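You operate a simulated robot arm through the tools that you are given. There is no shell and no other tool. Be economical: measure what you need, move in short steps, check, and stop when the job is done.

Carry out the task below with a simulated robot arm. There is one attempt and no reset: what you move stays moved.

Task
Dry the wet cup in the dry box.
Fine: door shut; wait till the display says DRY; leave the knob on DRY and the green cup in; leave the other cups.

Only the result counts: the job must be done as asked and must still hold three seconds after the hand-in. Knocking over, shifting, dropping, spilling or breaking anything else fails it.

Robot
A 6-joint arm with a two-finger gripper on a trunk, on a base that drives. Base frame: it is fixed to the floor where the robot stands at the start and does not move with it; the origin is under the middle of the robot, x ahead of it, y to its left, z up; the surface under the hand at the start is at about z = 860. Lengths are in mm, angles in rad, forces in N, time in s.
It reaches about 1298 mm from its shoulder. Its first joint turns from -2.601 to 2.601 rad. Places, roughly: door of the dry box [600, -300, 1000]; dry box [800, -300, 1100]; floor of the dry box [800, -300, 900]; knob of the dry box [600, -400, 1200]. Payload 1.57 kg.
Tool frame: the origin (TCP) lies between the finger pads and is the grasp point; the fingertips stand 21 mm ahead of it; z points along the fingers, y is the line along which they close. The gripper opens to 70 mm. The gripper's body begins 50 mm behind the TCP.
Orientation is told as [roll, pitch, yaw] about the base's x, y, z axes, in that order, counted from this pose: with the fingers straight down and closing along the base's y, the tool's x points along the base's -x, its y along +y and its z along -z.

Tools
- The arm moves only by the tool arm_command. Its argument "commands" is text: rows parted by semicolons, each of 7 numbers parted by spaces: the shift along the base's x, y, z in mm, then the turn, a rotation vector about the base's x, y, z in rad, then the finger opening in mm, from 0 to 70. In form: x y z wx wy wz fingers; .... A call has 1 to 12 rows; each row shifts and turns the commanded pose from where the row before left it. A row lasts 0.2 s, in which the tool goes at most 50 mm and 0.15 rad; a call with a longer step from one row to the next is refused whole, and so is a gripper value outside its range. Where a pose cannot be reached the arm comes as near as it can. A force on the tool above 70 N (or 10 N above the force at the start of the call, whichever is more), or a blocked arm, ends the call early, and 0.2 s more pass. Each finger halts on what it meets, pressing with about 28 N; the grip force reading is that of the motor and also rises with nothing between the fingers. The clock runs only during rows and for 0.2 s after the last one: add rows that do not move to give the fingers time. It gives the time, the measured TCP pose, the force on the tool (base axes), the opening and the grip force at its end, in the units of the frame above (readings bear some noise), with the torque about the TCP (base axes, N m) and any sound that the robot's microphone picked up, and new pictures: "views" is both (left out), scene, wrist or none.
- Cameras (640 x 400 px; columns grow to the right, rows downward): "scene" is now at [39.5, 164.3, 1664.9]; the picture's right is [0.04, -1.00, 0.00], its down [-0.60, -0.02, -0.80] and it looks along [0.80, 0.03, -0.60] (base axes); focal length 239 px, centre (320, 200). "wrist" rides on the gripper at [79, 4, -81] in the tool frame; the picture's right is [-0.05, 1.00, 0.00], its down [-0.67, -0.04, -0.74] and it looks along [-0.74, -0.04, 0.67] (tool axes); focal length 256 px, centre (320, 200).
- move_column(by): slides the trunk up (or, below 0, down) by that many mm; the arm and the scene camera ride with it, the base frame stays. It gives what a move gives, with no picture.
- steer(legs): drives the robot by 1 to 6 legs, each [ahead, turn to the left] in mm and rad, along the robot's own axes; the way and the turn of a leg run together, so that a leg with both is an arc; at most 1500 mm and 3.142 rad a leg. The arm and the cameras ride along, it lands a little off, and it stops where it bumps. It gives what a move gives, and a new picture of the scene camera.
- turn_head(pan, tilt): turns the head with the scene camera to pan (to the left, within 2.705 rad either way) and tilt (down, from -0.506 to 1.204), counted from straight ahead of the robot. It gives what a move gives, and a new picture of the scene camera.
- measure_at(camera, pixels): for up to 12 pixels [column, row] of the newest picture of that camera ("zoom" is the newest enlarged one), the place [x, y, z] in the base frame of the surface seen there, good to about 2 mm, but the place of the scene camera against the robot may be out by one fixed shift of up to 18 mm in any direction. It takes no simulated time.
- enlarge(camera, box): a new picture of the part [left, top, right, bottom] of that camera's present view, enlarged. It takes no simulated time.
- hand_in(): hands the job in; it is judged then, once.

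Work in short steps. Measure before you move; look again where a grasp or a placing could have gone wrong, and mend it. You have 80 turns and 260 pictures in all, those below and enlarged ones among them. Open the gripper and draw the arm clear of the work before you hand the job in, unless the task says otherwise; then end with one line.

The tools are called by a JSON object that holds its "api" and its "payload". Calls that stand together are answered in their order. arm_command: Moves the arm, as the interface text tells. Its arguments: {"type":"object","properties":{"commands":{"type":"string"},"views":{"type":"string","enum":["both","scene","wrist","none"]}},"required":["commands"]} The other tools are called the same way: move_column (by) slides the trunk up or down; steer (legs) drives the base; turn_head (pan, tilt) turns the head that bears the scene camera; measure_at (camera, pixels) gives the place of the surface under pixels of a picture; enlarge (camera, box) takes an enlarged picture of a part of a camera's view; hand_in () hands the job in.

At the start:

```text
time_s: 0.0
tcp_pos: [775.4, -83.1, 1001.2]
orientation: [0.0, 0.0, 0.001]
ft_force: [0.0, -0.4, -0.2]
torque: [0.0, 0.06, 0.0]
grip_width: 70.0
grip_force: 0.0
trunk travel left (down, up): [-681.0, 289.0]
robot x, y, heading: [3.6, 2.5, 0.001]
head pan, tilt: [0.04, 0.648]
```

scene: 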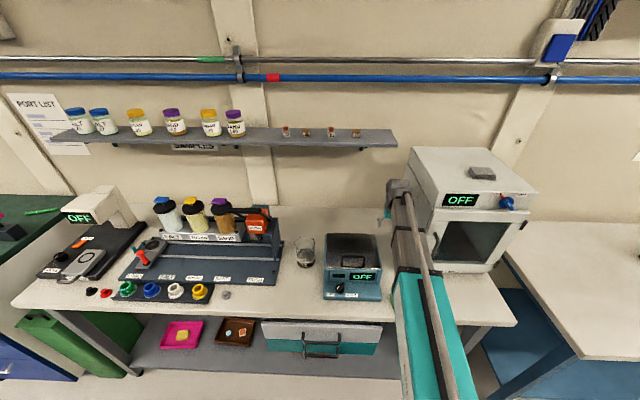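
wrist: 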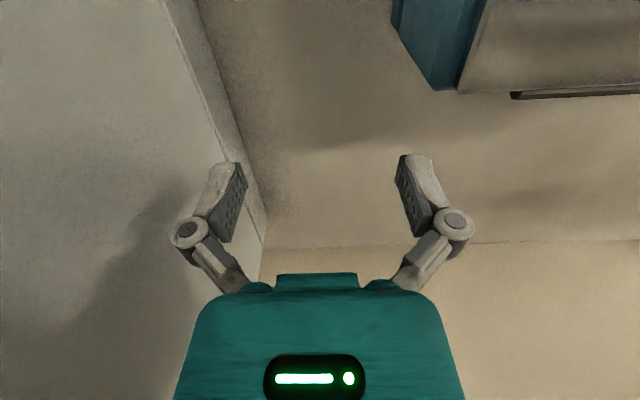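

The scene shows coloured cups near (90-225, 292) and the dry box with its display at (460,200). I enlarge both areas.

{"api": "enlarge", "payload": {"camera": "scene", "box": [40, 200, 300, 360]}}

{"api": "enlarge", "payload": {"camera": "scene", "box": [380, 130, 560, 290]}}

```text
2.46 times, centred on (170, 280) of scene
```

zoom: 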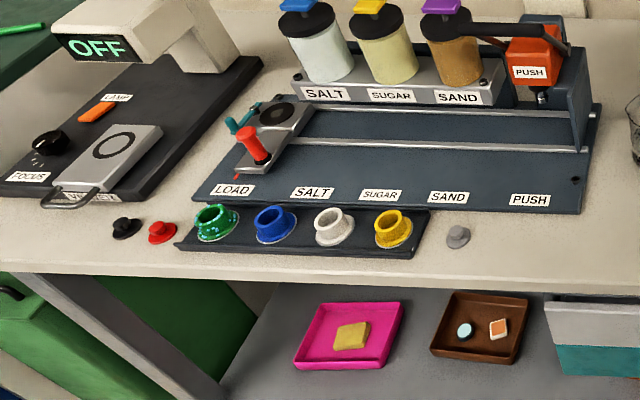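

```text
2.50 times, centred on (470, 210) of scene
```

zoom: 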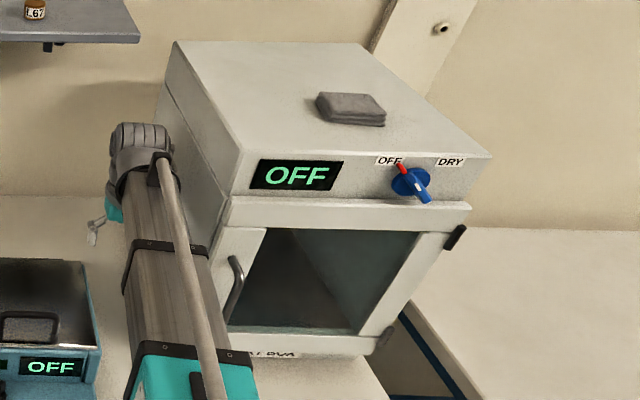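

The green cup in the zoom at (217,222) has droplets. The box has its handle on the left, hinges on the right and the knob at zoom (412,183). I measure the key points on both.

{"api": "measure_at", "payload": {"camera": "zoom", "pixels": [[232, 262], [242, 285], [230, 320], [410, 183], [424, 198], [402, 168], [222, 300], [455, 235], [385, 335], [300, 175], [180, 45], [490, 157]]}}

{"api": "measure_at", "payload": {"camera": "scene", "pixels": [[127, 284], [127, 289], [127, 296], [121, 289], [134, 289], [151, 290], [105, 293], [91, 292], [127, 301], [160, 305], [480, 240], [460, 262]]}}

```text
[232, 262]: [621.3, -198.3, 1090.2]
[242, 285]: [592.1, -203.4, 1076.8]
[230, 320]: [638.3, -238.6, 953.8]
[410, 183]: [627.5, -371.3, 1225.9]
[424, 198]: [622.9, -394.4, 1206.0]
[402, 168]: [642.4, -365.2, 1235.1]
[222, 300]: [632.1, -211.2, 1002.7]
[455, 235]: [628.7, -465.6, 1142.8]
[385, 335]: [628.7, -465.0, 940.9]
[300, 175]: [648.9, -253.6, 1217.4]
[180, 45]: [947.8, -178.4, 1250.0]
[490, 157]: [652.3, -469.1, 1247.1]
```

```text
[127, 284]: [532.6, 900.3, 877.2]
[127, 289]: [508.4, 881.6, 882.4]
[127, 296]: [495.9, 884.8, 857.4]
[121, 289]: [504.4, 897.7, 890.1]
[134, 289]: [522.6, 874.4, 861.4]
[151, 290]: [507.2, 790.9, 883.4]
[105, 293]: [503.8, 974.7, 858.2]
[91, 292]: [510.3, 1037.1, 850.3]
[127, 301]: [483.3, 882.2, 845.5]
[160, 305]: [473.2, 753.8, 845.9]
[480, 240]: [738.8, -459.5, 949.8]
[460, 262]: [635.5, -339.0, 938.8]
```

The cup is at about (510, 887) and the door handle at about x 592, y -203, z 1000–1090, with hinges at y -465. I raise and withdraw the hand while starting to pitch the fingers forward.

{"api": "arm_command", "payload": {"commands": "0 0 50 0 0 0 70; -20 0 50 0 0 0 70; -35 0 0 0 -0.14 0 70; -35 0 0 0 -0.14 0 70; -35 0 0 0 -0.14 0 70; -35 0 0 0 -0.14 0 70; -35 0 0 0 -0.14 0 70; -35 0 0 0 -0.14 0 70; -35 0 0 0 -0.14 0 70; -35 0 0 0 -0.14 0 70; -35 0 0 0 -0.14 0 70; -35 0 0 0 -0.14 0 70"}}

```text
refused: row 2 steps farther than a row can; nothing moved
```

Row 2 was longer than 50 mm, so I shorten it.

{"api": "arm_command", "payload": {"commands": "0 0 50 0 0 0 70; 0 0 50 0 0 0 70; -35 0 0 0 -0.14 0 70; -35 0 0 0 -0.14 0 70; -35 0 0 0 -0.14 0 70; -35 0 0 0 -0.14 0 70; -35 0 0 0 -0.14 0 70; -35 0 0 0 -0.14 0 70; -35 0 0 0 -0.14 0 70; -35 0 0 0 -0.14 0 70; -35 0 0 0 -0.14 0 70; -35 0 0 0 -0.14 0 70"}}

```text
time_s: 2.5
tcp_pos: [693.7, -129.2, 1132.5]
orientation: [0.035, -1.277, -0.009]
ft_force: [7.2, 40.5, 2.0]
torque: [-0.35, 0.1, -0.49]
grip_width: 40.5
grip_force: 0.0
out of reach, approached as far as the arm can: row 1, 2, 4, 5, 6, 7, 8, 9, 10, 11, 12
trunk travel left (down, up): [-681.0, 289.0]
robot x, y, heading: [-1.7, -2.1, 0.001]
head pan, tilt: [0.04, 0.648]
stopped in row 12: the force on the tool passed its limit at 74 N (the readings are from after the stop); the commanded pose is now the measured one
```

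scene: 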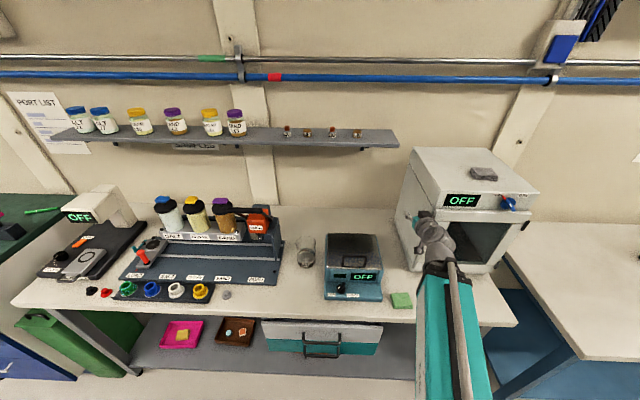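
wrist: 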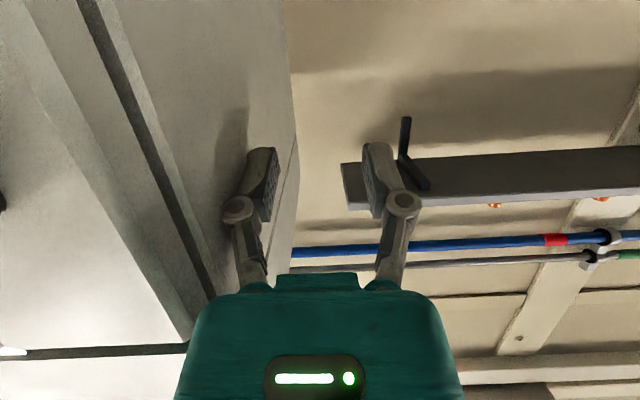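

The hand drifted to y -129 and one finger touches the box's side; the pose was out of reach. I step away to the left to see what the arm allows.

{"api": "arm_command", "payload": {"commands": "0 20 0 0 0 0 70; 0 30 0 0 0 0 70; -30 10 0 0 0 0 70; -40 0 0 0 0 0 70; -40 0 0 0 0 0 70", "views": "scene"}}

```text
time_s: 3.7
tcp_pos: [705.5, -93.6, 1133.1]
orientation: [0.036, -1.283, -0.019]
ft_force: [0.6, 0.9, 0.2]
torque: [-0.01, 0.0, -0.01]
grip_width: 70.1
grip_force: 0.1
out of reach, approached as far as the arm can: row 1, 2, 3, 4, 5
trunk travel left (down, up): [-681.0, 289.0]
robot x, y, heading: [1.1, 0.1, 0.001]
head pan, tilt: [0.04, 0.648]
```

scene: 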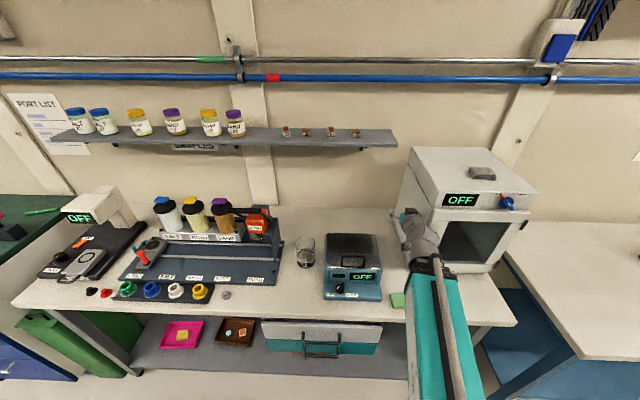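

The arm cannot fold nearer than about x 700 in this orientation, so I back the robot away to give it room.

{"api": "steer", "payload": {"legs": [[-400, 0]]}}

```text
time_s: 6.6
tcp_pos: [311.0, -91.1, 1133.5]
orientation: [0.037, -1.281, -0.015]
ft_force: [-0.5, 0.5, -0.1]
torque: [0.02, -0.02, 0.02]
grip_width: 69.9
grip_force: 0.0
trunk travel left (down, up): [-681.0, 289.0]
robot x, y, heading: [-398.1, -4.0, 0.003]
head pan, tilt: [0.04, 0.648]
```

scene: 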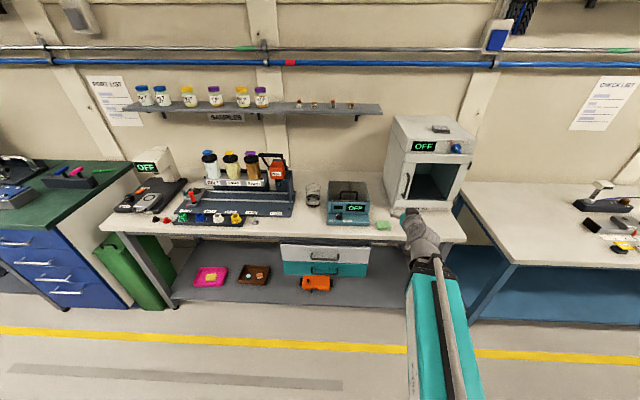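

Now there is room. I bring the hand toward the handle's line (y about -203, z about 1050), keeping about 120 mm clear of it, with the fingers level.

{"api": "arm_command", "payload": {"commands": "30 -28 -20 0 -0.14 0 70; 30 -28 -20 0 -0.14 0 70; 30 -28 -20 0 0 0 70; 30 -28 -20 0 0 0 70; 0 0 0 0 0 0 70"}}

```text
time_s: 7.8
tcp_pos: [429.9, -203.1, 1183.5]
orientation: [0.341, -1.559, -0.32]
ft_force: [-0.6, 0.6, 0.4]
torque: [0.03, -0.04, -0.01]
grip_width: 70.0
grip_force: 0.1
out of reach, approached as far as the arm can: row 1, 2, 3, 4
trunk travel left (down, up): [-681.0, 289.0]
robot x, y, heading: [-399.2, -0.3, 0.008]
head pan, tilt: [0.04, 0.648]
```

scene: 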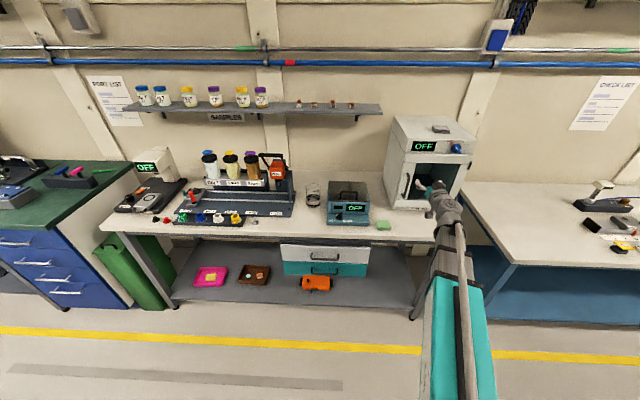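
wrist: 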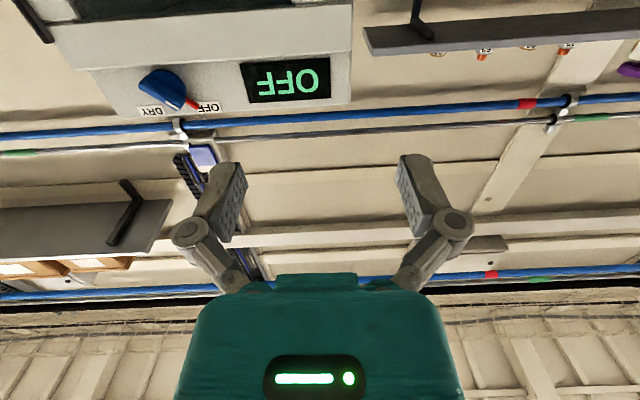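

The hand is level (z 1183) but the arm cannot go lower here. Lowering the trunk should bring it to handle height instead.

{"api": "move_column", "payload": {"by": -250}}

{"api": "arm_command", "payload": {"commands": "0 0 30 0 0 0 70; 0 0 30 0 0 0 70; 0 0 30 0 0 0 70; 0 0 30 0 0 0 70; 0 0 0 0 0 0 70"}}

```text
time_s: 10.4
tcp_pos: [430.1, -204.2, 933.9]
orientation: [0.328, -1.558, -0.305]
ft_force: [0.5, -0.2, 0.4]
torque: [0.0, 0.02, -0.02]
grip_width: 70.1
grip_force: 0.0
trunk travel left (down, up): [-431.0, 539.0]
robot x, y, heading: [-394.0, -0.8, 0.007]
head pan, tilt: [0.04, 0.648]
```

```text
time_s: 11.6
tcp_pos: [429.6, -203.7, 935.3]
orientation: [0.329, -1.56, -0.303]
ft_force: [0.0, -0.3, 0.7]
torque: [0.0, -0.01, -0.03]
grip_width: 70.0
grip_force: 0.1
out of reach, approached as far as the arm can: row 1, 2, 3, 4
trunk travel left (down, up): [-431.0, 539.0]
robot x, y, heading: [-395.8, -3.1, 0.01]
head pan, tilt: [0.04, 0.648]
```

scene: 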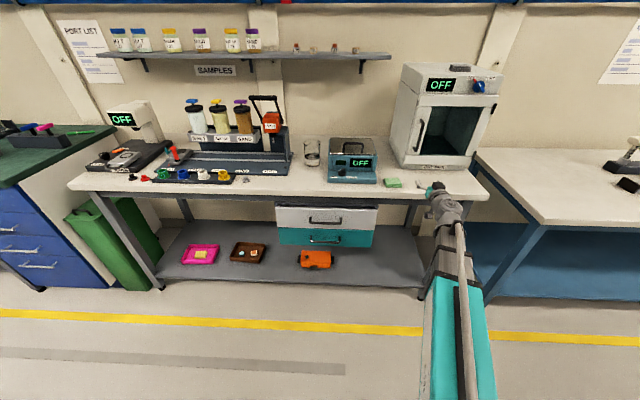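
wrist: 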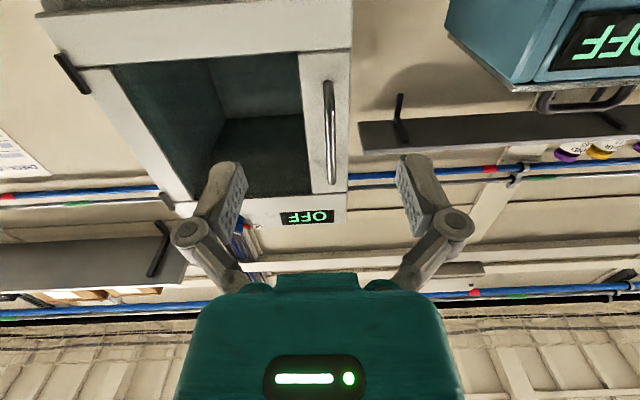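

I raise the trunk to bring the hand to z ≈ 1050. Then I test going forward.

{"api": "move_column", "payload": {"by": 115}}

{"api": "arm_command", "payload": {"commands": "30 0 0 0 0 0 70; 30 0 0 0 0 0 70; 0 0 0 0 0 0 70"}}

```text
time_s: 13.1
tcp_pos: [430.2, -204.7, 1048.6]
orientation: [0.326, -1.559, -0.301]
ft_force: [0.3, 0.0, 0.2]
torque: [0.03, 0.0, -0.02]
grip_width: 70.0
grip_force: 0.0
trunk travel left (down, up): [-546.0, 424.0]
robot x, y, heading: [-395.9, 0.5, 0.011]
head pan, tilt: [0.04, 0.648]
```

```text
time_s: 13.9
tcp_pos: [490.4, -205.2, 1048.9]
orientation: [0.3, -1.556, -0.277]
ft_force: [0.0, -0.1, -1.0]
torque: [-0.02, 0.0, 0.04]
grip_width: 70.1
grip_force: 0.1
trunk travel left (down, up): [-546.0, 424.0]
robot x, y, heading: [-395.5, 2.3, 0.007]
head pan, tilt: [0.04, 0.648]
```

scene: 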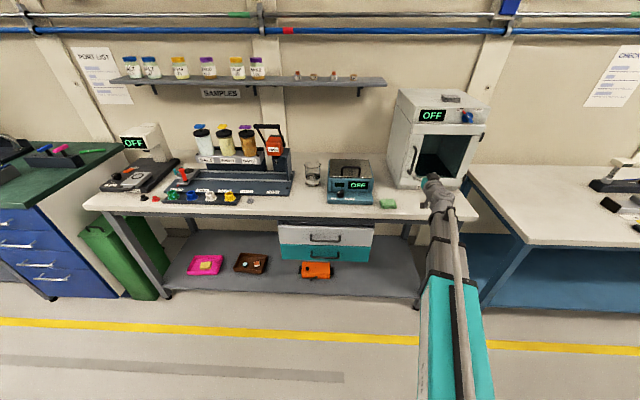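
wrist: 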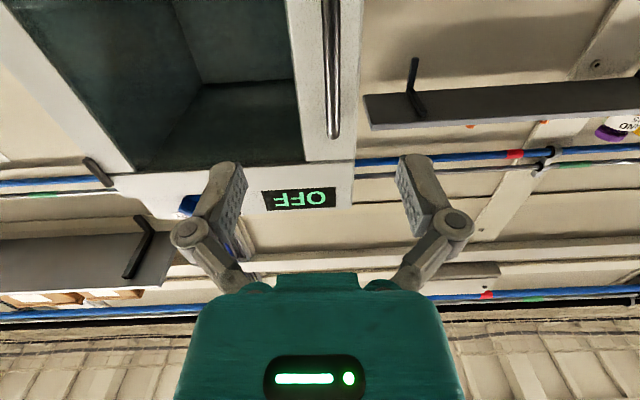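

Forward works. The handle is visible in the wrist view at (333,0–135), so I measure it together with the door and scene views.

{"api": "measure_at", "payload": {"camera": "wrist", "pixels": [[332, 20], [332, 60], [333, 100], [333, 125], [345, 100], [315, 100], [300, 200], [100, 170], [215, 130], [285, 10]]}}

{"api": "measure_at", "payload": {"camera": "scene", "pixels": [[413, 150], [432, 115], [467, 116], [468, 140], [173, 197], [430, 180]]}}

{"api": "enlarge", "payload": {"camera": "scene", "box": [380, 75, 500, 200]}}

```text
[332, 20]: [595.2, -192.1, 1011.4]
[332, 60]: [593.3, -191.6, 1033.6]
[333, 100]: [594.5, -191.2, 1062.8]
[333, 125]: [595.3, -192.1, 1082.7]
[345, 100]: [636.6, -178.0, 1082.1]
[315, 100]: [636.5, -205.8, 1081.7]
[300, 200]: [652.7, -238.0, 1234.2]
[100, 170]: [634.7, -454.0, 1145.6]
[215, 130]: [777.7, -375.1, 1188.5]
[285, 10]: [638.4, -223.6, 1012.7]
```

```text
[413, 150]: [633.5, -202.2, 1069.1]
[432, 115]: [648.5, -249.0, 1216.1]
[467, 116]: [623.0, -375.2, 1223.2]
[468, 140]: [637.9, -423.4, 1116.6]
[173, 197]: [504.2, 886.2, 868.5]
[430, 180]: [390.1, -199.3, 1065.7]
```

```text
3.20 times, centred on (440, 138) of scene
```

zoom: 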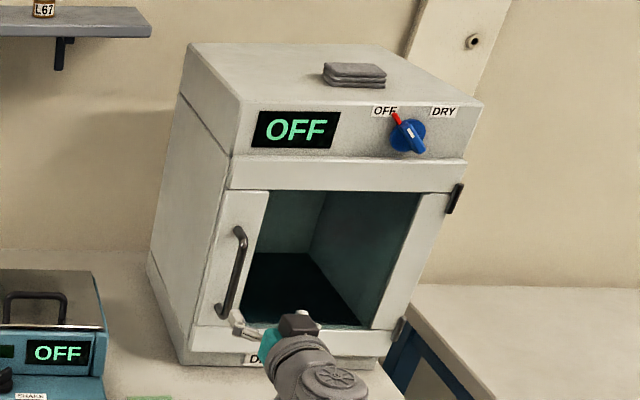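

The handle bar is at x≈598, y≈-192, z 1000–1085. I advance the open fingers around it and close.

{"api": "arm_command", "payload": {"commands": "30 7 0 0 0 0 70; 35 6 0 0 0 0 70; 41 0 0 0 0 0 70; 0 0 0 0 0 0 40; 0 0 0 0 0 0 0; 0 0 0 0 0 0 0; 0 0 0 0 0 0 0; 0 0 0 0 0 0 0"}}

```text
time_s: 15.7
tcp_pos: [596.3, -191.8, 1048.9]
orientation: [0.373, -1.558, -0.354]
ft_force: [1.0, -12.4, 2.9]
torque: [-0.18, 0.08, -0.13]
grip_width: 11.2
grip_force: 32.3
trunk travel left (down, up): [-546.0, 424.0]
robot x, y, heading: [-396.0, -0.9, 0.009]
head pan, tilt: [0.04, 0.648]
```

scene: 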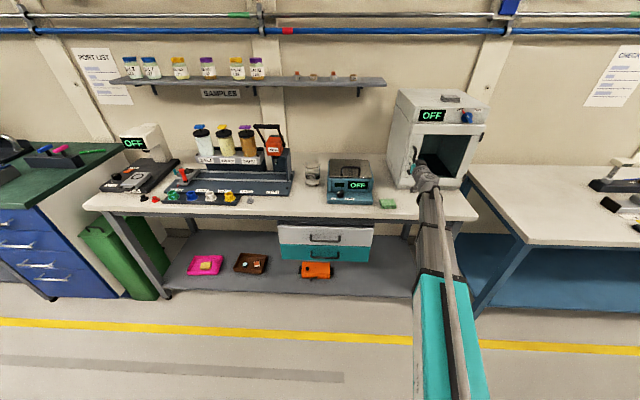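
wrist: 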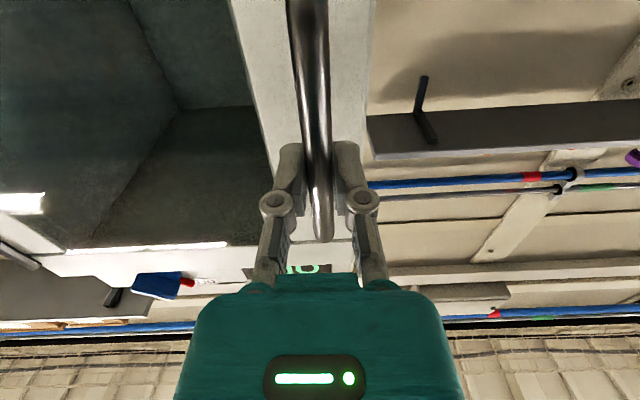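

The bar is gripped (11.2 mm). I pull along the arc about the hinge at about (635,-456), turning with the door.

{"api": "arm_command", "payload": {"commands": "-13 -2 0 0 0 0.05 0; -13.2 -3 0 0 0 0.05 0; -25.5 -7.6 0 0 0 0.1 0; -24.7 -10.1 0 0 0 0.1 0"}}

```text
time_s: 16.7
tcp_pos: [520.2, -215.4, 1047.5]
orientation: [0.479, -1.559, -0.159]
ft_force: [7.4, -18.4, 8.7]
torque: [-0.3, 0.24, -0.21]
grip_width: 11.3
grip_force: 31.8
trunk travel left (down, up): [-546.0, 424.0]
robot x, y, heading: [-396.5, -2.7, 0.007]
head pan, tilt: [0.04, 0.648]
```

scene: 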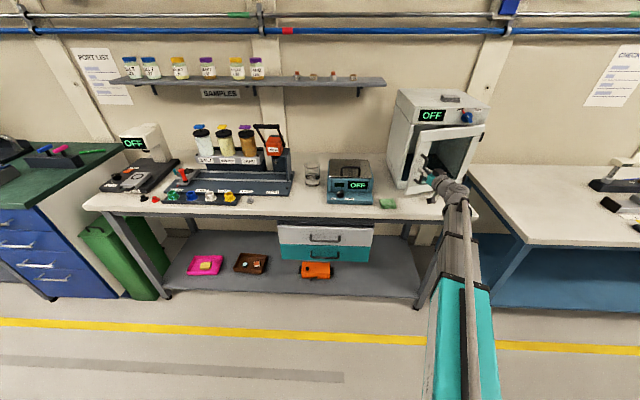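
wrist: 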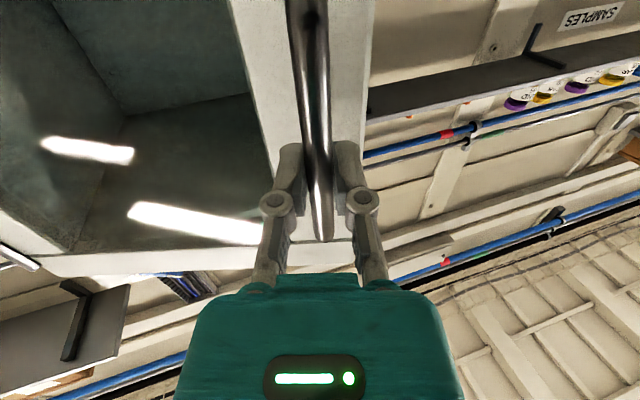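

The door is swinging open with low forces. I continue the arc.

{"api": "arm_command", "payload": {"commands": "-23.5 -12.5 0 0 0 0.1 0; -22.1 -14.9 0 0 0 0.1 0; -20.6 -16.9 0 0 0 0.1 0; -18.8 -18.9 0 0 0 0.1 0; -16.8 -20.7 0 0 0 0.1 0"}}

```text
time_s: 17.9
tcp_pos: [417.8, -299.8, 1048.6]
orientation: [0.332, -1.555, 0.489]
ft_force: [8.3, -7.3, 10.5]
torque: [0.2, -0.38, -0.17]
grip_width: 11.1
grip_force: 32.6
trunk travel left (down, up): [-546.0, 424.0]
robot x, y, heading: [-396.2, -0.4, 0.006]
head pan, tilt: [0.04, 0.648]
```

scene: 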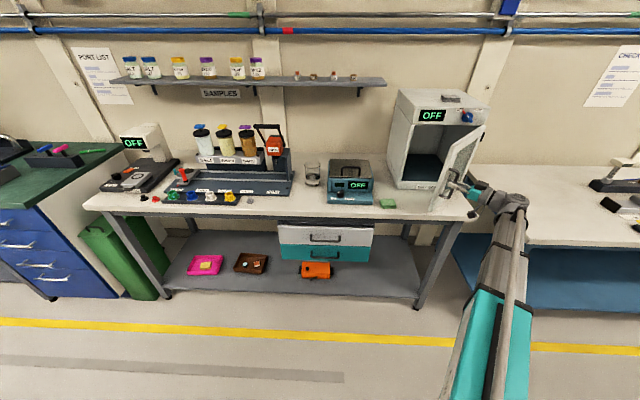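
wrist: 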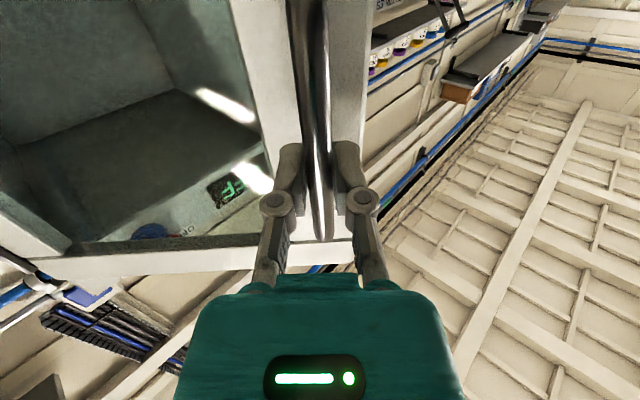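

Still smooth; I continue to about 1.4 rad of opening.

{"api": "arm_command", "payload": {"commands": "-14.6 -22.3 0 0 0 0.1 0; -12.3 -23.6 0 0 0 0.1 0; -10 -24.7 0 0 0 0.1 0; -7.4 -25.6 0 0 0 0.1 0; -4.8 -26.2 0 0 0 0.1 0; -2.1 -26.6 0 0 0 0.1 0"}}

```text
time_s: 19.3
tcp_pos: [369.7, -409.6, 1046.7]
orientation: [0.297, -1.557, 0.987]
ft_force: [1.3, 0.3, 3.7]
torque: [0.15, -0.14, 0.01]
grip_width: 11.1
grip_force: 31.6
out of reach, approached as far as the arm can: row 5, 6
trunk travel left (down, up): [-546.0, 424.0]
robot x, y, heading: [-397.4, -4.3, 0.003]
head pan, tilt: [0.04, 0.648]
```

scene: 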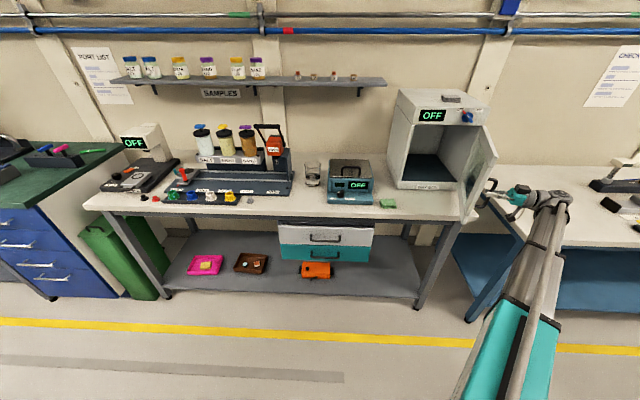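
wrist: 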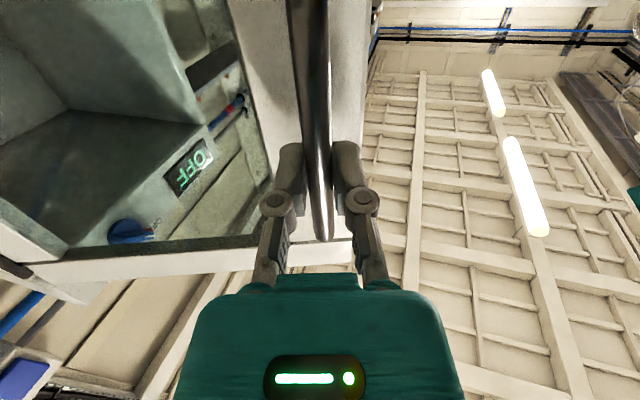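

The door is open about 1.25 rad with the handle at (370,-410), which leaves a clear opening. I release the bar and withdraw along the finger direction (0.30, 0.95).

{"api": "arm_command", "payload": {"commands": "0 0 0 0 0 0 40; 0 0 0 0 0 0 70; 0 0 0 0 0 0 70; -9 -28 0 0 0 0 70; -12 -38 0 0 0 0 70; -12 -38 0 0 0 0 70"}}

```text
time_s: 20.7
tcp_pos: [382.7, -468.2, 1047.5]
orientation: [0.247, -1.556, 0.997]
ft_force: [0.3, 0.1, 0.6]
torque: [-0.01, 0.03, -0.03]
grip_width: 70.0
grip_force: 0.0
out of reach, approached as far as the arm can: row 4, 5, 6
trunk travel left (down, up): [-546.0, 424.0]
robot x, y, heading: [-394.2, -0.5, 0.006]
head pan, tilt: [0.04, 0.648]
```

scene: 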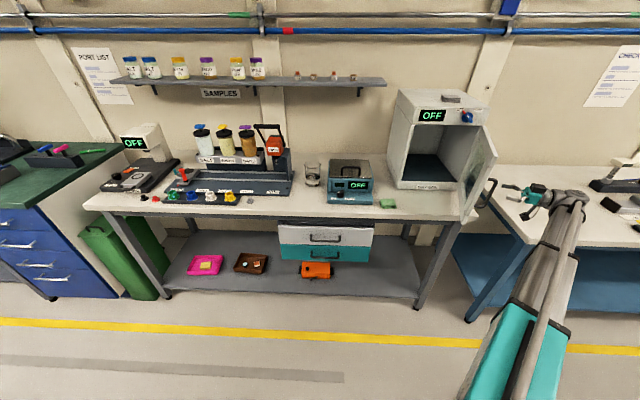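
wrist: 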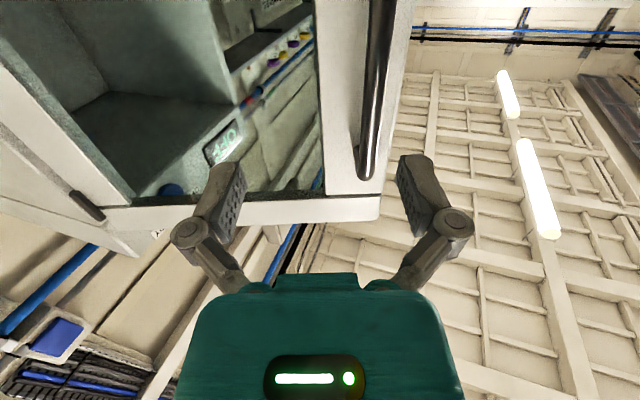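

The fingers are free of the handle. I turn the hand back toward +x here (the tips swing away from the door) before driving back.

{"api": "arm_command", "payload": {"commands": "0 -4 0 0 0 -0.14 70; 0 -4 0 0 0 -0.14 70; 0 -4 0 0 0 -0.14 70; 0 -4 0 0 0 -0.14 70; 0 -4 0 0 0 -0.14 70; 0 0 0 0 0 -0.14 70; 0 0 0 0 0 -0.14 70", "views": "scene"}}

{"api": "steer", "payload": {"legs": [[-350, 0]]}}

```text
time_s: 22.3
tcp_pos: [381.8, -487.8, 1048.1]
orientation: [0.33, -1.559, -0.026]
ft_force: [0.2, -0.6, -0.4]
torque: [-0.01, -0.02, 0.0]
grip_width: 70.0
grip_force: 0.1
trunk travel left (down, up): [-546.0, 424.0]
robot x, y, heading: [-396.8, -3.9, 0.003]
head pan, tilt: [0.04, 0.648]
```

scene: 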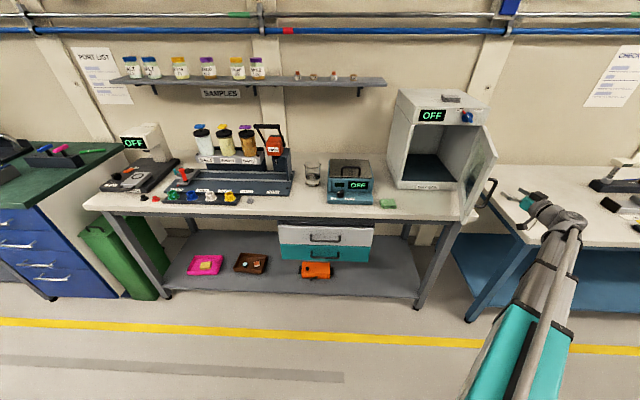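

```text
time_s: 24.8
tcp_pos: [117.3, -497.1, 1048.9]
orientation: [0.375, -1.559, -0.08]
ft_force: [-0.2, -0.4, 0.3]
torque: [-0.01, 0.02, -0.03]
grip_width: 70.1
grip_force: 0.0
trunk travel left (down, up): [-546.0, 424.0]
robot x, y, heading: [-654.3, -3.5, -0.064]
head pan, tilt: [0.04, 0.648]
stopped in leg 1: the robot was blocked; the commanded pose is now the measured one
```

scene: 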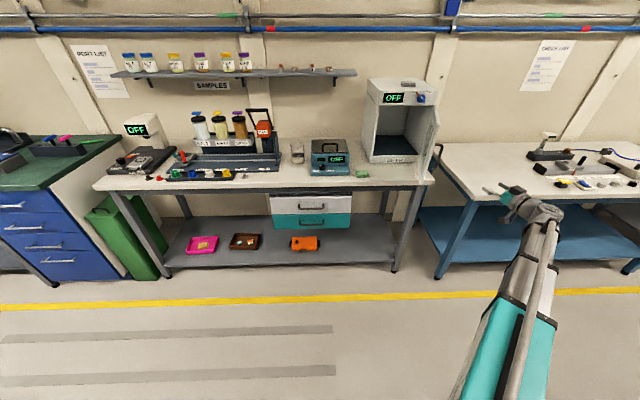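

The robot bumped something behind at x ≈ -654. Before driving left I look that way.

{"api": "turn_head", "payload": {"pan": 1.4, "tilt": 0.6}}

{"api": "turn_head", "payload": {"pan": 2.6, "tilt": 0.7}}

```text
time_s: 26.3
tcp_pos: [117.3, -499.6, 1048.1]
orientation: [0.339, -1.558, -0.044]
ft_force: [-0.3, 0.1, 0.5]
torque: [0.03, 0.02, 0.0]
grip_width: 70.3
grip_force: 0.1
trunk travel left (down, up): [-546.0, 424.0]
robot x, y, heading: [-655.6, -6.4, -0.066]
head pan, tilt: [1.4, 0.6]
```

scene: 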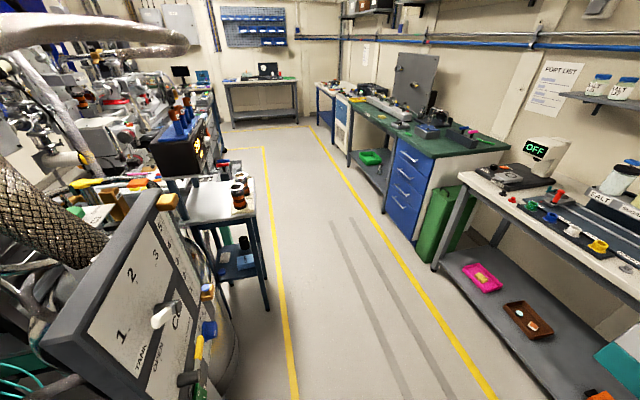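

```text
time_s: 27.7
tcp_pos: [117.7, -499.6, 1048.7]
orientation: [0.339, -1.558, -0.047]
ft_force: [0.2, -1.1, 0.7]
torque: [0.01, -0.02, 0.0]
grip_width: 70.3
grip_force: 0.0
trunk travel left (down, up): [-546.0, 424.0]
robot x, y, heading: [-653.7, -7.7, -0.071]
head pan, tilt: [2.601, 0.7]
```

scene: 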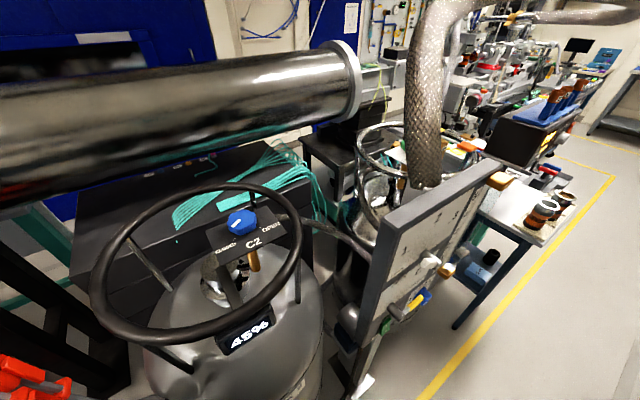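

Behind is a gas tank with panel, and a small table to the left. I measure those to find the free lane.

{"api": "measure_at", "payload": {"camera": "scene", "pixels": [[545, 243], [458, 325], [500, 175], [350, 385], [430, 300], [320, 330], [450, 380], [575, 230], [300, 220], [540, 160]]}}

```text
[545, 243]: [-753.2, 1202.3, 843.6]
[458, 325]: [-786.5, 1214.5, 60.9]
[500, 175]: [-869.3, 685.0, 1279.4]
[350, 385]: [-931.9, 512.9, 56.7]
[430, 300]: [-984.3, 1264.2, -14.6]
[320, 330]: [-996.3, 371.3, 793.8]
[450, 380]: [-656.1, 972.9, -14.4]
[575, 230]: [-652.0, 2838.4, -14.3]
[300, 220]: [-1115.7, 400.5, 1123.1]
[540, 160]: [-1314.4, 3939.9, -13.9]
```

The lane is free for x ≳ -400 at y≈800. I centre the arm toward y ≈ -200 and raise the trunk first, to keep the sweep small and high.

{"api": "arm_command", "payload": {"commands": "10 48 0 0 0 0 70; 10 48 0 0 0 0 70; 10 48 0 0 0 0 70; 10 48 0 0 0 0 70; 0 48 0 0 0 0 70; 0 48 0 0 0 0 70", "views": "none"}}

{"api": "move_column", "payload": {"by": 200}}

{"api": "turn_head", "payload": {"pan": 0.0, "tilt": 0.65}}

```text
time_s: 29.1
tcp_pos: [157.4, -210.8, 1047.0]
orientation: [0.268, -1.556, 0.025]
ft_force: [-0.6, -0.4, 0.0]
torque: [0.01, 0.01, 0.02]
grip_width: 70.2
grip_force: 0.0
trunk travel left (down, up): [-546.0, 424.0]
robot x, y, heading: [-656.9, -4.6, -0.067]
head pan, tilt: [2.601, 0.7]
```

```text
time_s: 31.3
tcp_pos: [158.7, -211.1, 1248.2]
orientation: [0.275, -1.555, 0.02]
ft_force: [-0.2, 0.2, -0.7]
torque: [-0.01, 0.0, 0.02]
grip_width: 70.0
grip_force: 0.1
trunk travel left (down, up): [-746.0, 224.0]
robot x, y, heading: [-654.4, -5.2, -0.07]
head pan, tilt: [2.601, 0.7]
```

```text
time_s: 33.6
tcp_pos: [158.5, -211.1, 1247.9]
orientation: [0.273, -1.554, 0.019]
ft_force: [-0.3, -0.9, 0.1]
torque: [0.04, 0.0, 0.03]
grip_width: 70.1
grip_force: 0.1
trunk travel left (down, up): [-746.0, 224.0]
robot x, y, heading: [-656.5, -1.4, -0.065]
head pan, tilt: [0.0, 0.649]
```

scene: 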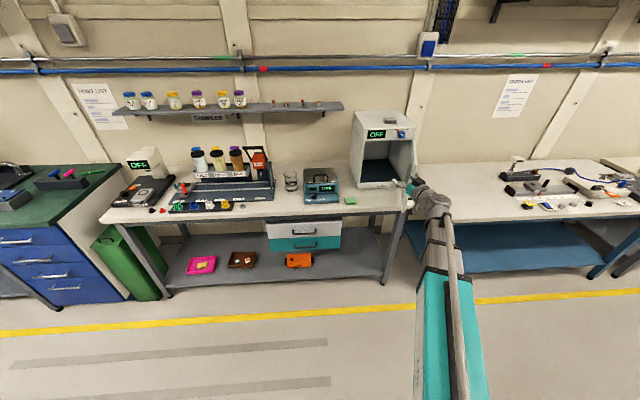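

I drive ahead 200, turn left, go about 815 and turn back to face the bench near y ≈ 800.

{"api": "steer", "payload": {"legs": [[200, 0.067], [0, 1.49], [815, 0], [0, -1.49]]}}

```text
time_s: 51.2
tcp_pos: [423.8, 677.6, 1248.2]
orientation: [0.274, -1.556, 0.124]
ft_force: [-0.1, 0.0, 0.5]
torque: [-0.02, 0.04, 0.01]
grip_width: 70.0
grip_force: 0.1
trunk travel left (down, up): [-746.0, 224.0]
robot x, y, heading: [-407.5, 821.4, 0.047]
head pan, tilt: [0.0, 0.649]
```

scene: 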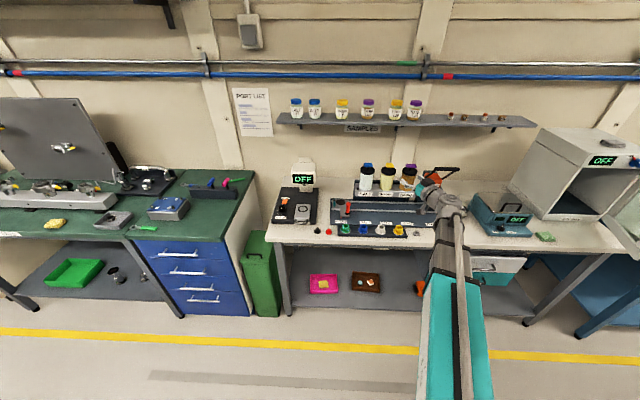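

The robot is at (-407, 821). The hand's net yaw is about 0.40, so I straighten it, pitch the fingers down to about -0.7 and move above and in front of the green cup.

{"api": "arm_command", "payload": {"commands": "0 25 0 0 0 -0.133 70; 0 25 0 0 0 -0.133 70; 0 25 0 0 0 -0.132 70; 0 25 0 0 0.1427 0 70; 0 25 0 0 0.1427 0 70; 0 25 0 0 0.1427 0 70; 0 25 0 0 0.1427 0 70; 0 25 0 0 0.1427 0 70; 0 5 0 0 0.1427 0 70; 0 0 0 0 0 0 70"}}

```text
time_s: 53.4
tcp_pos: [423.8, 879.3, 1108.0]
orientation: [0.004, -0.697, -0.005]
ft_force: [-0.1, 0.1, -0.5]
torque: [0.0, -0.01, 0.04]
grip_width: 69.9
grip_force: 0.1
out of reach, approached as far as the arm can: row 4, 5, 6, 7, 8, 9
trunk travel left (down, up): [-746.0, 224.0]
robot x, y, heading: [-411.8, 824.2, 0.047]
head pan, tilt: [0.0, 0.649]
```

scene: 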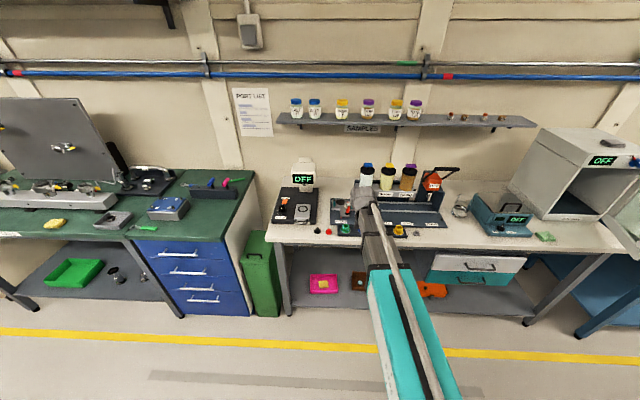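
wrist: 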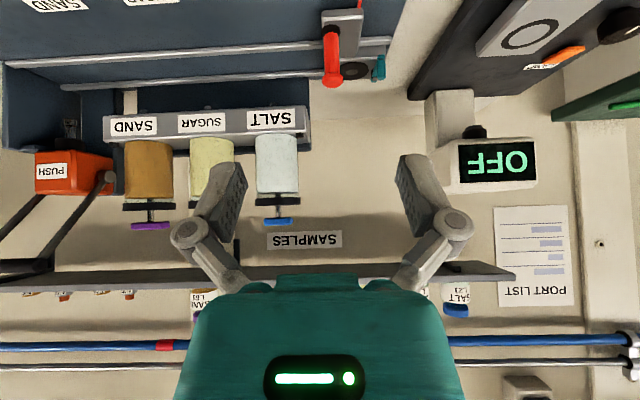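

The wrist camera looks past the cup, so I use the scene camera and calibrate its shift on points both cameras see. I enlarge the scene there.

{"api": "enlarge", "payload": {"camera": "scene", "box": [260, 150, 420, 250]}}

{"api": "enlarge", "payload": {"camera": "wrist", "box": [300, 0, 640, 212]}}

{"api": "measure_at", "payload": {"camera": "wrist", "pixels": [[459, 144], [533, 138], [463, 182], [536, 178], [569, 56], [328, 30], [332, 82]]}}

```text
4.00 times, centred on (340, 200) of scene
```

zoom: 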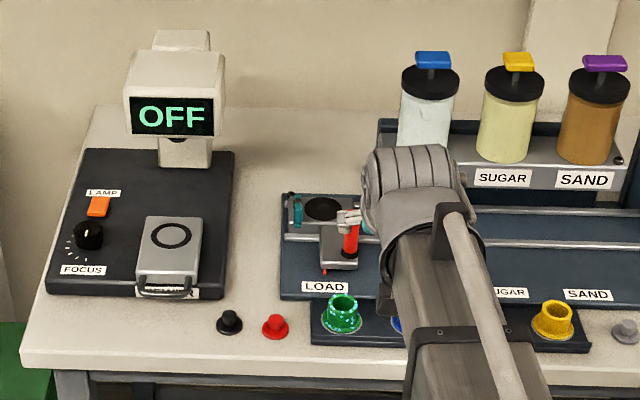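

```text
1.88 times, centred on (470, 106) of wrist
```

zoom: 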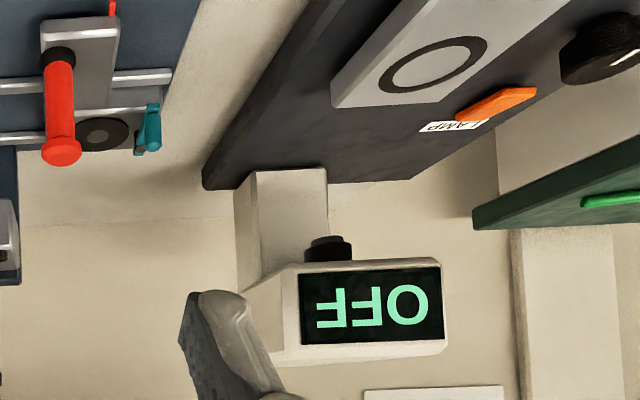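

```text
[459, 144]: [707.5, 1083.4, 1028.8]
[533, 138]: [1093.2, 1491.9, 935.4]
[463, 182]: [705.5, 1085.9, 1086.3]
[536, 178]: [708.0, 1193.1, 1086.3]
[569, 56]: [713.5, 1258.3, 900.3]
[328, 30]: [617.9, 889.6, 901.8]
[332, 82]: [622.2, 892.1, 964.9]
```

I measure the display and the cup in the scene picture. The cup's rim centre is near (345.3,226) and its base front near (345.5,233).

{"api": "measure_at", "payload": {"camera": "scene", "pixels": [[293.5, 175], [312, 175], [294, 182.5], [312, 182.5], [302, 179], [345.3, 226.5], [342, 228], [349, 228], [345.5, 230.5], [345.5, 233.5], [345.5, 236.5], [347.5, 209]]}}

```text
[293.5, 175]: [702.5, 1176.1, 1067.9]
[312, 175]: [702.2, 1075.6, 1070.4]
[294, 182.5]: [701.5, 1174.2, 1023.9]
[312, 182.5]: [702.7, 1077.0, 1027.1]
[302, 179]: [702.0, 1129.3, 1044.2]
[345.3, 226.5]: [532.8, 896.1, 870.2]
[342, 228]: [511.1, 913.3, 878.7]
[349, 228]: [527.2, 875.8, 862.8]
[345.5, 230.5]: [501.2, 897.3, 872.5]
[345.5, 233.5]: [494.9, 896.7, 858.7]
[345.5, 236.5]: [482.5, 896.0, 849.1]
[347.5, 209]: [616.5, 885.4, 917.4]
```

The scene shift looks like about (+5,+12,+11), but I want a direct wrist view of the cup. I lower the trunk 130 and pitch the hand back toward straight down.

{"api": "move_column", "payload": {"by": -130}}

{"api": "arm_command", "payload": {"commands": "0 0 0 0 0.14 0 70; 0 0 0 0 0.14 0 70; 0 0 0 0 0.14 0 70; 0 0 0 0 0.14 0 70; 0 0 0 0 0 0 70"}}

```text
time_s: 54.9
tcp_pos: [424.6, 878.3, 978.8]
orientation: [0.002, -0.7, -0.005]
ft_force: [0.2, 0.4, -0.3]
torque: [-0.01, -0.01, 0.01]
grip_width: 70.0
grip_force: 0.1
trunk travel left (down, up): [-616.0, 354.0]
robot x, y, heading: [-412.4, 826.6, 0.05]
head pan, tilt: [0.0, 0.649]
```

```text
time_s: 56.1
tcp_pos: [422.9, 879.0, 936.0]
orientation: [0.0, -0.138, -0.003]
ft_force: [-0.4, 0.1, -0.3]
torque: [-0.01, 0.02, -0.03]
grip_width: 69.9
grip_force: 0.0
out of reach, approached as far as the arm can: row 1, 2, 3, 4
trunk travel left (down, up): [-616.0, 354.0]
robot x, y, heading: [-406.7, 822.8, 0.047]
head pan, tilt: [0.0, 0.649]
```

scene: 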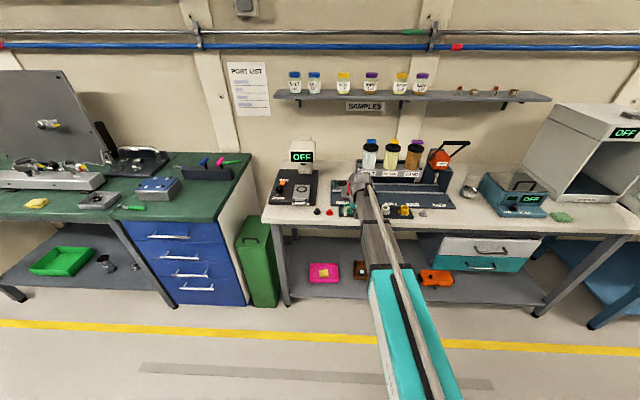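
wrist: 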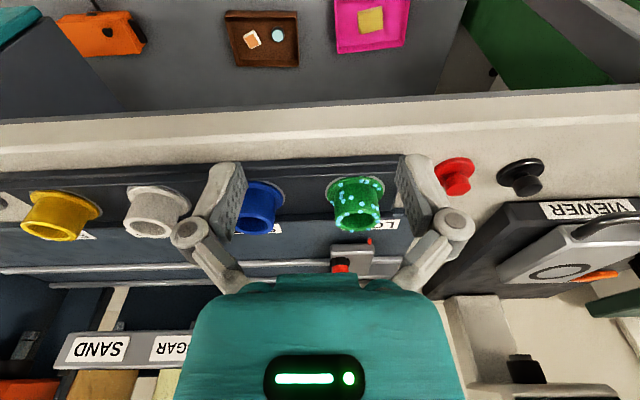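

The green cup now shows clearly in the wrist view at (356,203), with blue at (260,205). I measure the cup's rim, base and tray, and zoom in.

{"api": "measure_at", "payload": {"camera": "wrist", "pixels": [[356, 217], [337, 218], [377, 218], [356, 205], [356, 229], [328, 190], [384, 188], [356, 180], [340, 170], [310, 190], [340, 120], [258, 210]]}}

{"api": "enlarge", "payload": {"camera": "wrist", "box": [230, 130, 480, 286]}}

```text
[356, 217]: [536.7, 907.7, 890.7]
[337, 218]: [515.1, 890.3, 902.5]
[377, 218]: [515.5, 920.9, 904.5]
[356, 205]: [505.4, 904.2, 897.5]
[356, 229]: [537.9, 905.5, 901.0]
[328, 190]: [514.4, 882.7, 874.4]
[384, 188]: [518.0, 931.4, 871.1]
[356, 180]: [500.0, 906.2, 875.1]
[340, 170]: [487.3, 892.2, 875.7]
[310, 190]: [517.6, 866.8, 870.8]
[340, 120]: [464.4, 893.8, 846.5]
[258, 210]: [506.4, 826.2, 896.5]
```

```text
2.56 times, centred on (355, 208) of wrist
```

zoom: 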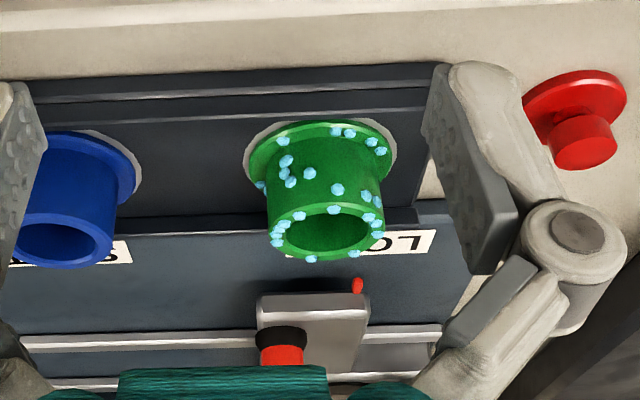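

The cup axis is at about (520, 905.6), rim z ≈ 904, flange z ≈ 875 with about 50 mm diameter. I pitch to -0.7 and stage at (475, 905.6, 953) before the slanted approach.

{"api": "arm_command", "payload": {"commands": "0 5 0 0 -0.1405 0 70; 0 5 0 0 -0.1405 0 70; 0 5 5 0 -0.1405 0 70; 0 5 6 0 -0.1405 0 70; 26 3.6 6 0 0 0 70; 26 3 0 0 0 0 70; 0 0 0 0 0 0 70"}}

```text
time_s: 57.7
tcp_pos: [474.6, 906.6, 978.9]
orientation: [0.002, -0.703, -0.006]
ft_force: [1.0, -0.4, 1.0]
torque: [0.04, 0.0, 0.0]
grip_width: 69.9
grip_force: 0.0
out of reach, approached as far as the arm can: row 1, 2, 3, 4, 5
trunk travel left (down, up): [-616.0, 354.0]
robot x, y, heading: [-408.8, 824.9, 0.051]
head pan, tilt: [0.0, 0.649]
```

scene: 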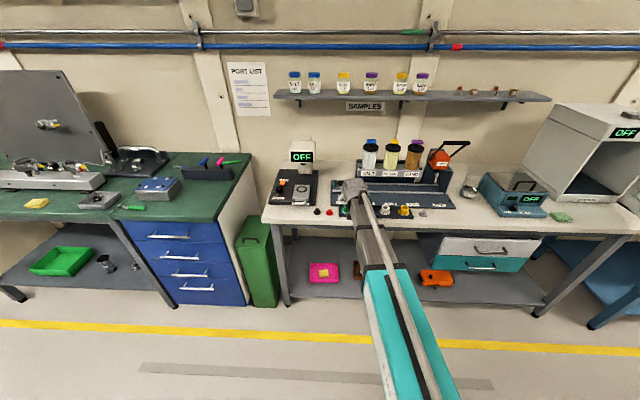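
wrist: 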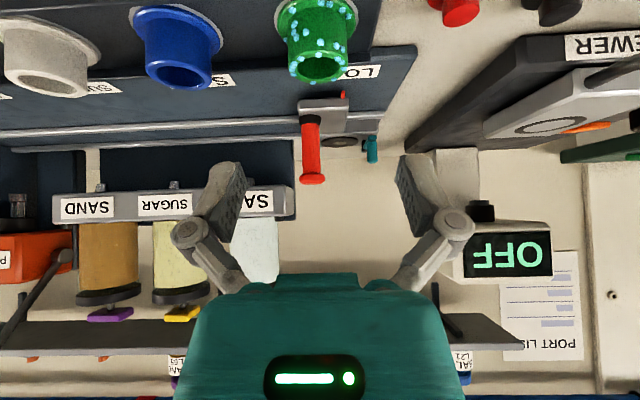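

The cup shows at (316,60) in line with the finger centre. I re-measure its rim from this closer view.

{"api": "measure_at", "payload": {"camera": "wrist", "pixels": [[318, 78], [318, 48], [290, 62], [348, 62], [317, 20], [280, 15], [354, 12]]}}

{"api": "arm_command", "payload": {"commands": "0 0 -26 0 0 0 70; 0 0 0 0 0 0 70", "views": "wrist"}}

```text
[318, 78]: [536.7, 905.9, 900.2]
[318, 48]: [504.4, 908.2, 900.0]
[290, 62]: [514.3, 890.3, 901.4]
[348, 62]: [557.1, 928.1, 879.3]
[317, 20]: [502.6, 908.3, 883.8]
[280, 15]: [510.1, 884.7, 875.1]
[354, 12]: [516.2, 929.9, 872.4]
```

```text
time_s: 58.3
tcp_pos: [475.0, 905.2, 979.9]
orientation: [0.004, -0.701, -0.004]
ft_force: [0.1, 0.1, -0.2]
torque: [0.01, -0.01, 0.02]
grip_width: 69.8
grip_force: 0.1
out of reach, approached as far as the arm can: row 1
trunk travel left (down, up): [-616.0, 354.0]
robot x, y, heading: [-410.1, 823.0, 0.047]
head pan, tilt: [0.0, 0.649]
```

wrist: 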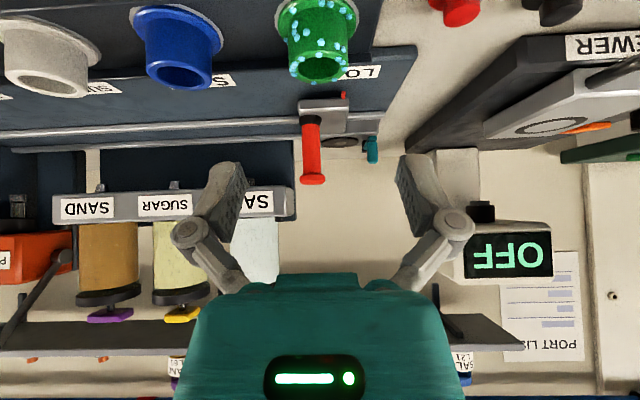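

Downward is blocked by the arm's fold, so I lower with the trunk by 80 instead (fingers still short of the cup), then go straight forward.

{"api": "move_column", "payload": {"by": -80}}

{"api": "arm_command", "payload": {"commands": "15 1 0 0 0 0 70; 0 0 0 0 0 0 70"}}

```text
time_s: 59.5
tcp_pos: [476.7, 905.5, 899.0]
orientation: [0.004, -0.7, -0.004]
ft_force: [0.6, 0.1, -0.7]
torque: [-0.02, -0.01, 0.02]
grip_width: 70.2
grip_force: 0.1
trunk travel left (down, up): [-536.0, 434.0]
robot x, y, heading: [-409.6, 826.0, 0.045]
head pan, tilt: [0.0, 0.649]
```

```text
time_s: 60.1
tcp_pos: [489.4, 906.6, 898.1]
orientation: [0.004, -0.699, -0.005]
ft_force: [-0.4, 0.3, 0.5]
torque: [-0.01, 0.02, -0.01]
grip_width: 69.9
grip_force: 0.1
trunk travel left (down, up): [-536.0, 434.0]
robot x, y, heading: [-405.7, 825.5, 0.044]
head pan, tilt: [0.0, 0.649]
```

scene: 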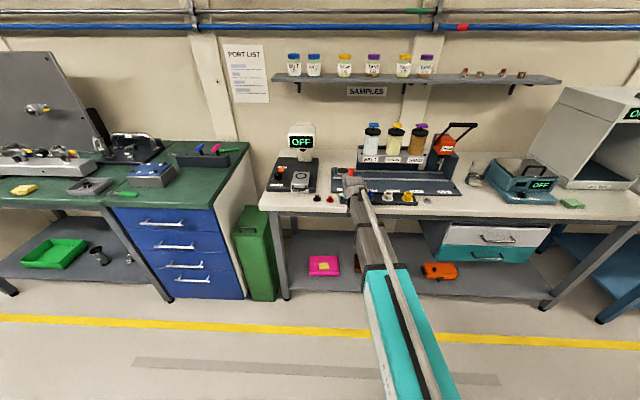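
wrist: 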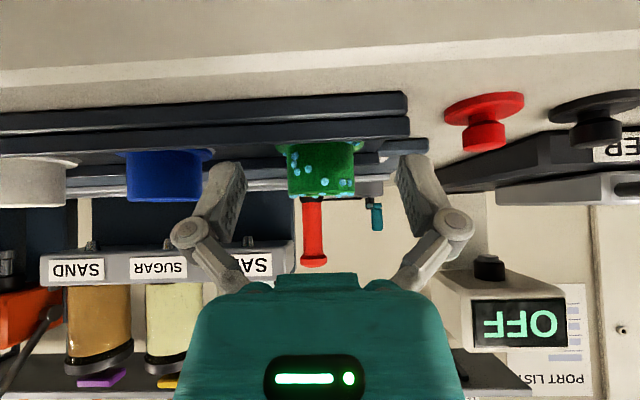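

The cup is centred between the fingers at (321,170). I advance 30 mm onto its axis and close.

{"api": "arm_command", "payload": {"commands": "15 0 0 0 0 0 70; 15.5 0 0 0 0 0 70; 0 0 0 0 0 0 50; 0 0 0 0 0 0 20; 0 0 0 0 0 0 20; 0 0 0 0 0 0 20; 0 0 0 0 0 0 20", "views": "wrist"}}

```text
time_s: 61.7
tcp_pos: [520.1, 904.9, 900.3]
orientation: [0.003, -0.7, -0.005]
ft_force: [-0.4, -0.8, 1.4]
torque: [-0.01, -0.03, 0.02]
grip_width: 36.7
grip_force: 28.0
trunk travel left (down, up): [-536.0, 434.0]
robot x, y, heading: [-410.6, 823.7, 0.047]
head pan, tilt: [0.0, 0.649]
```

wrist: 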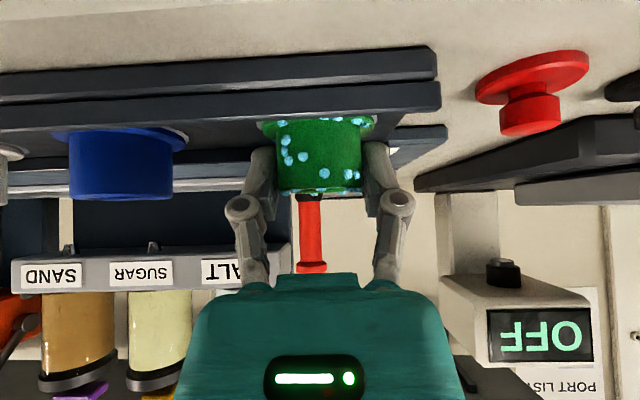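

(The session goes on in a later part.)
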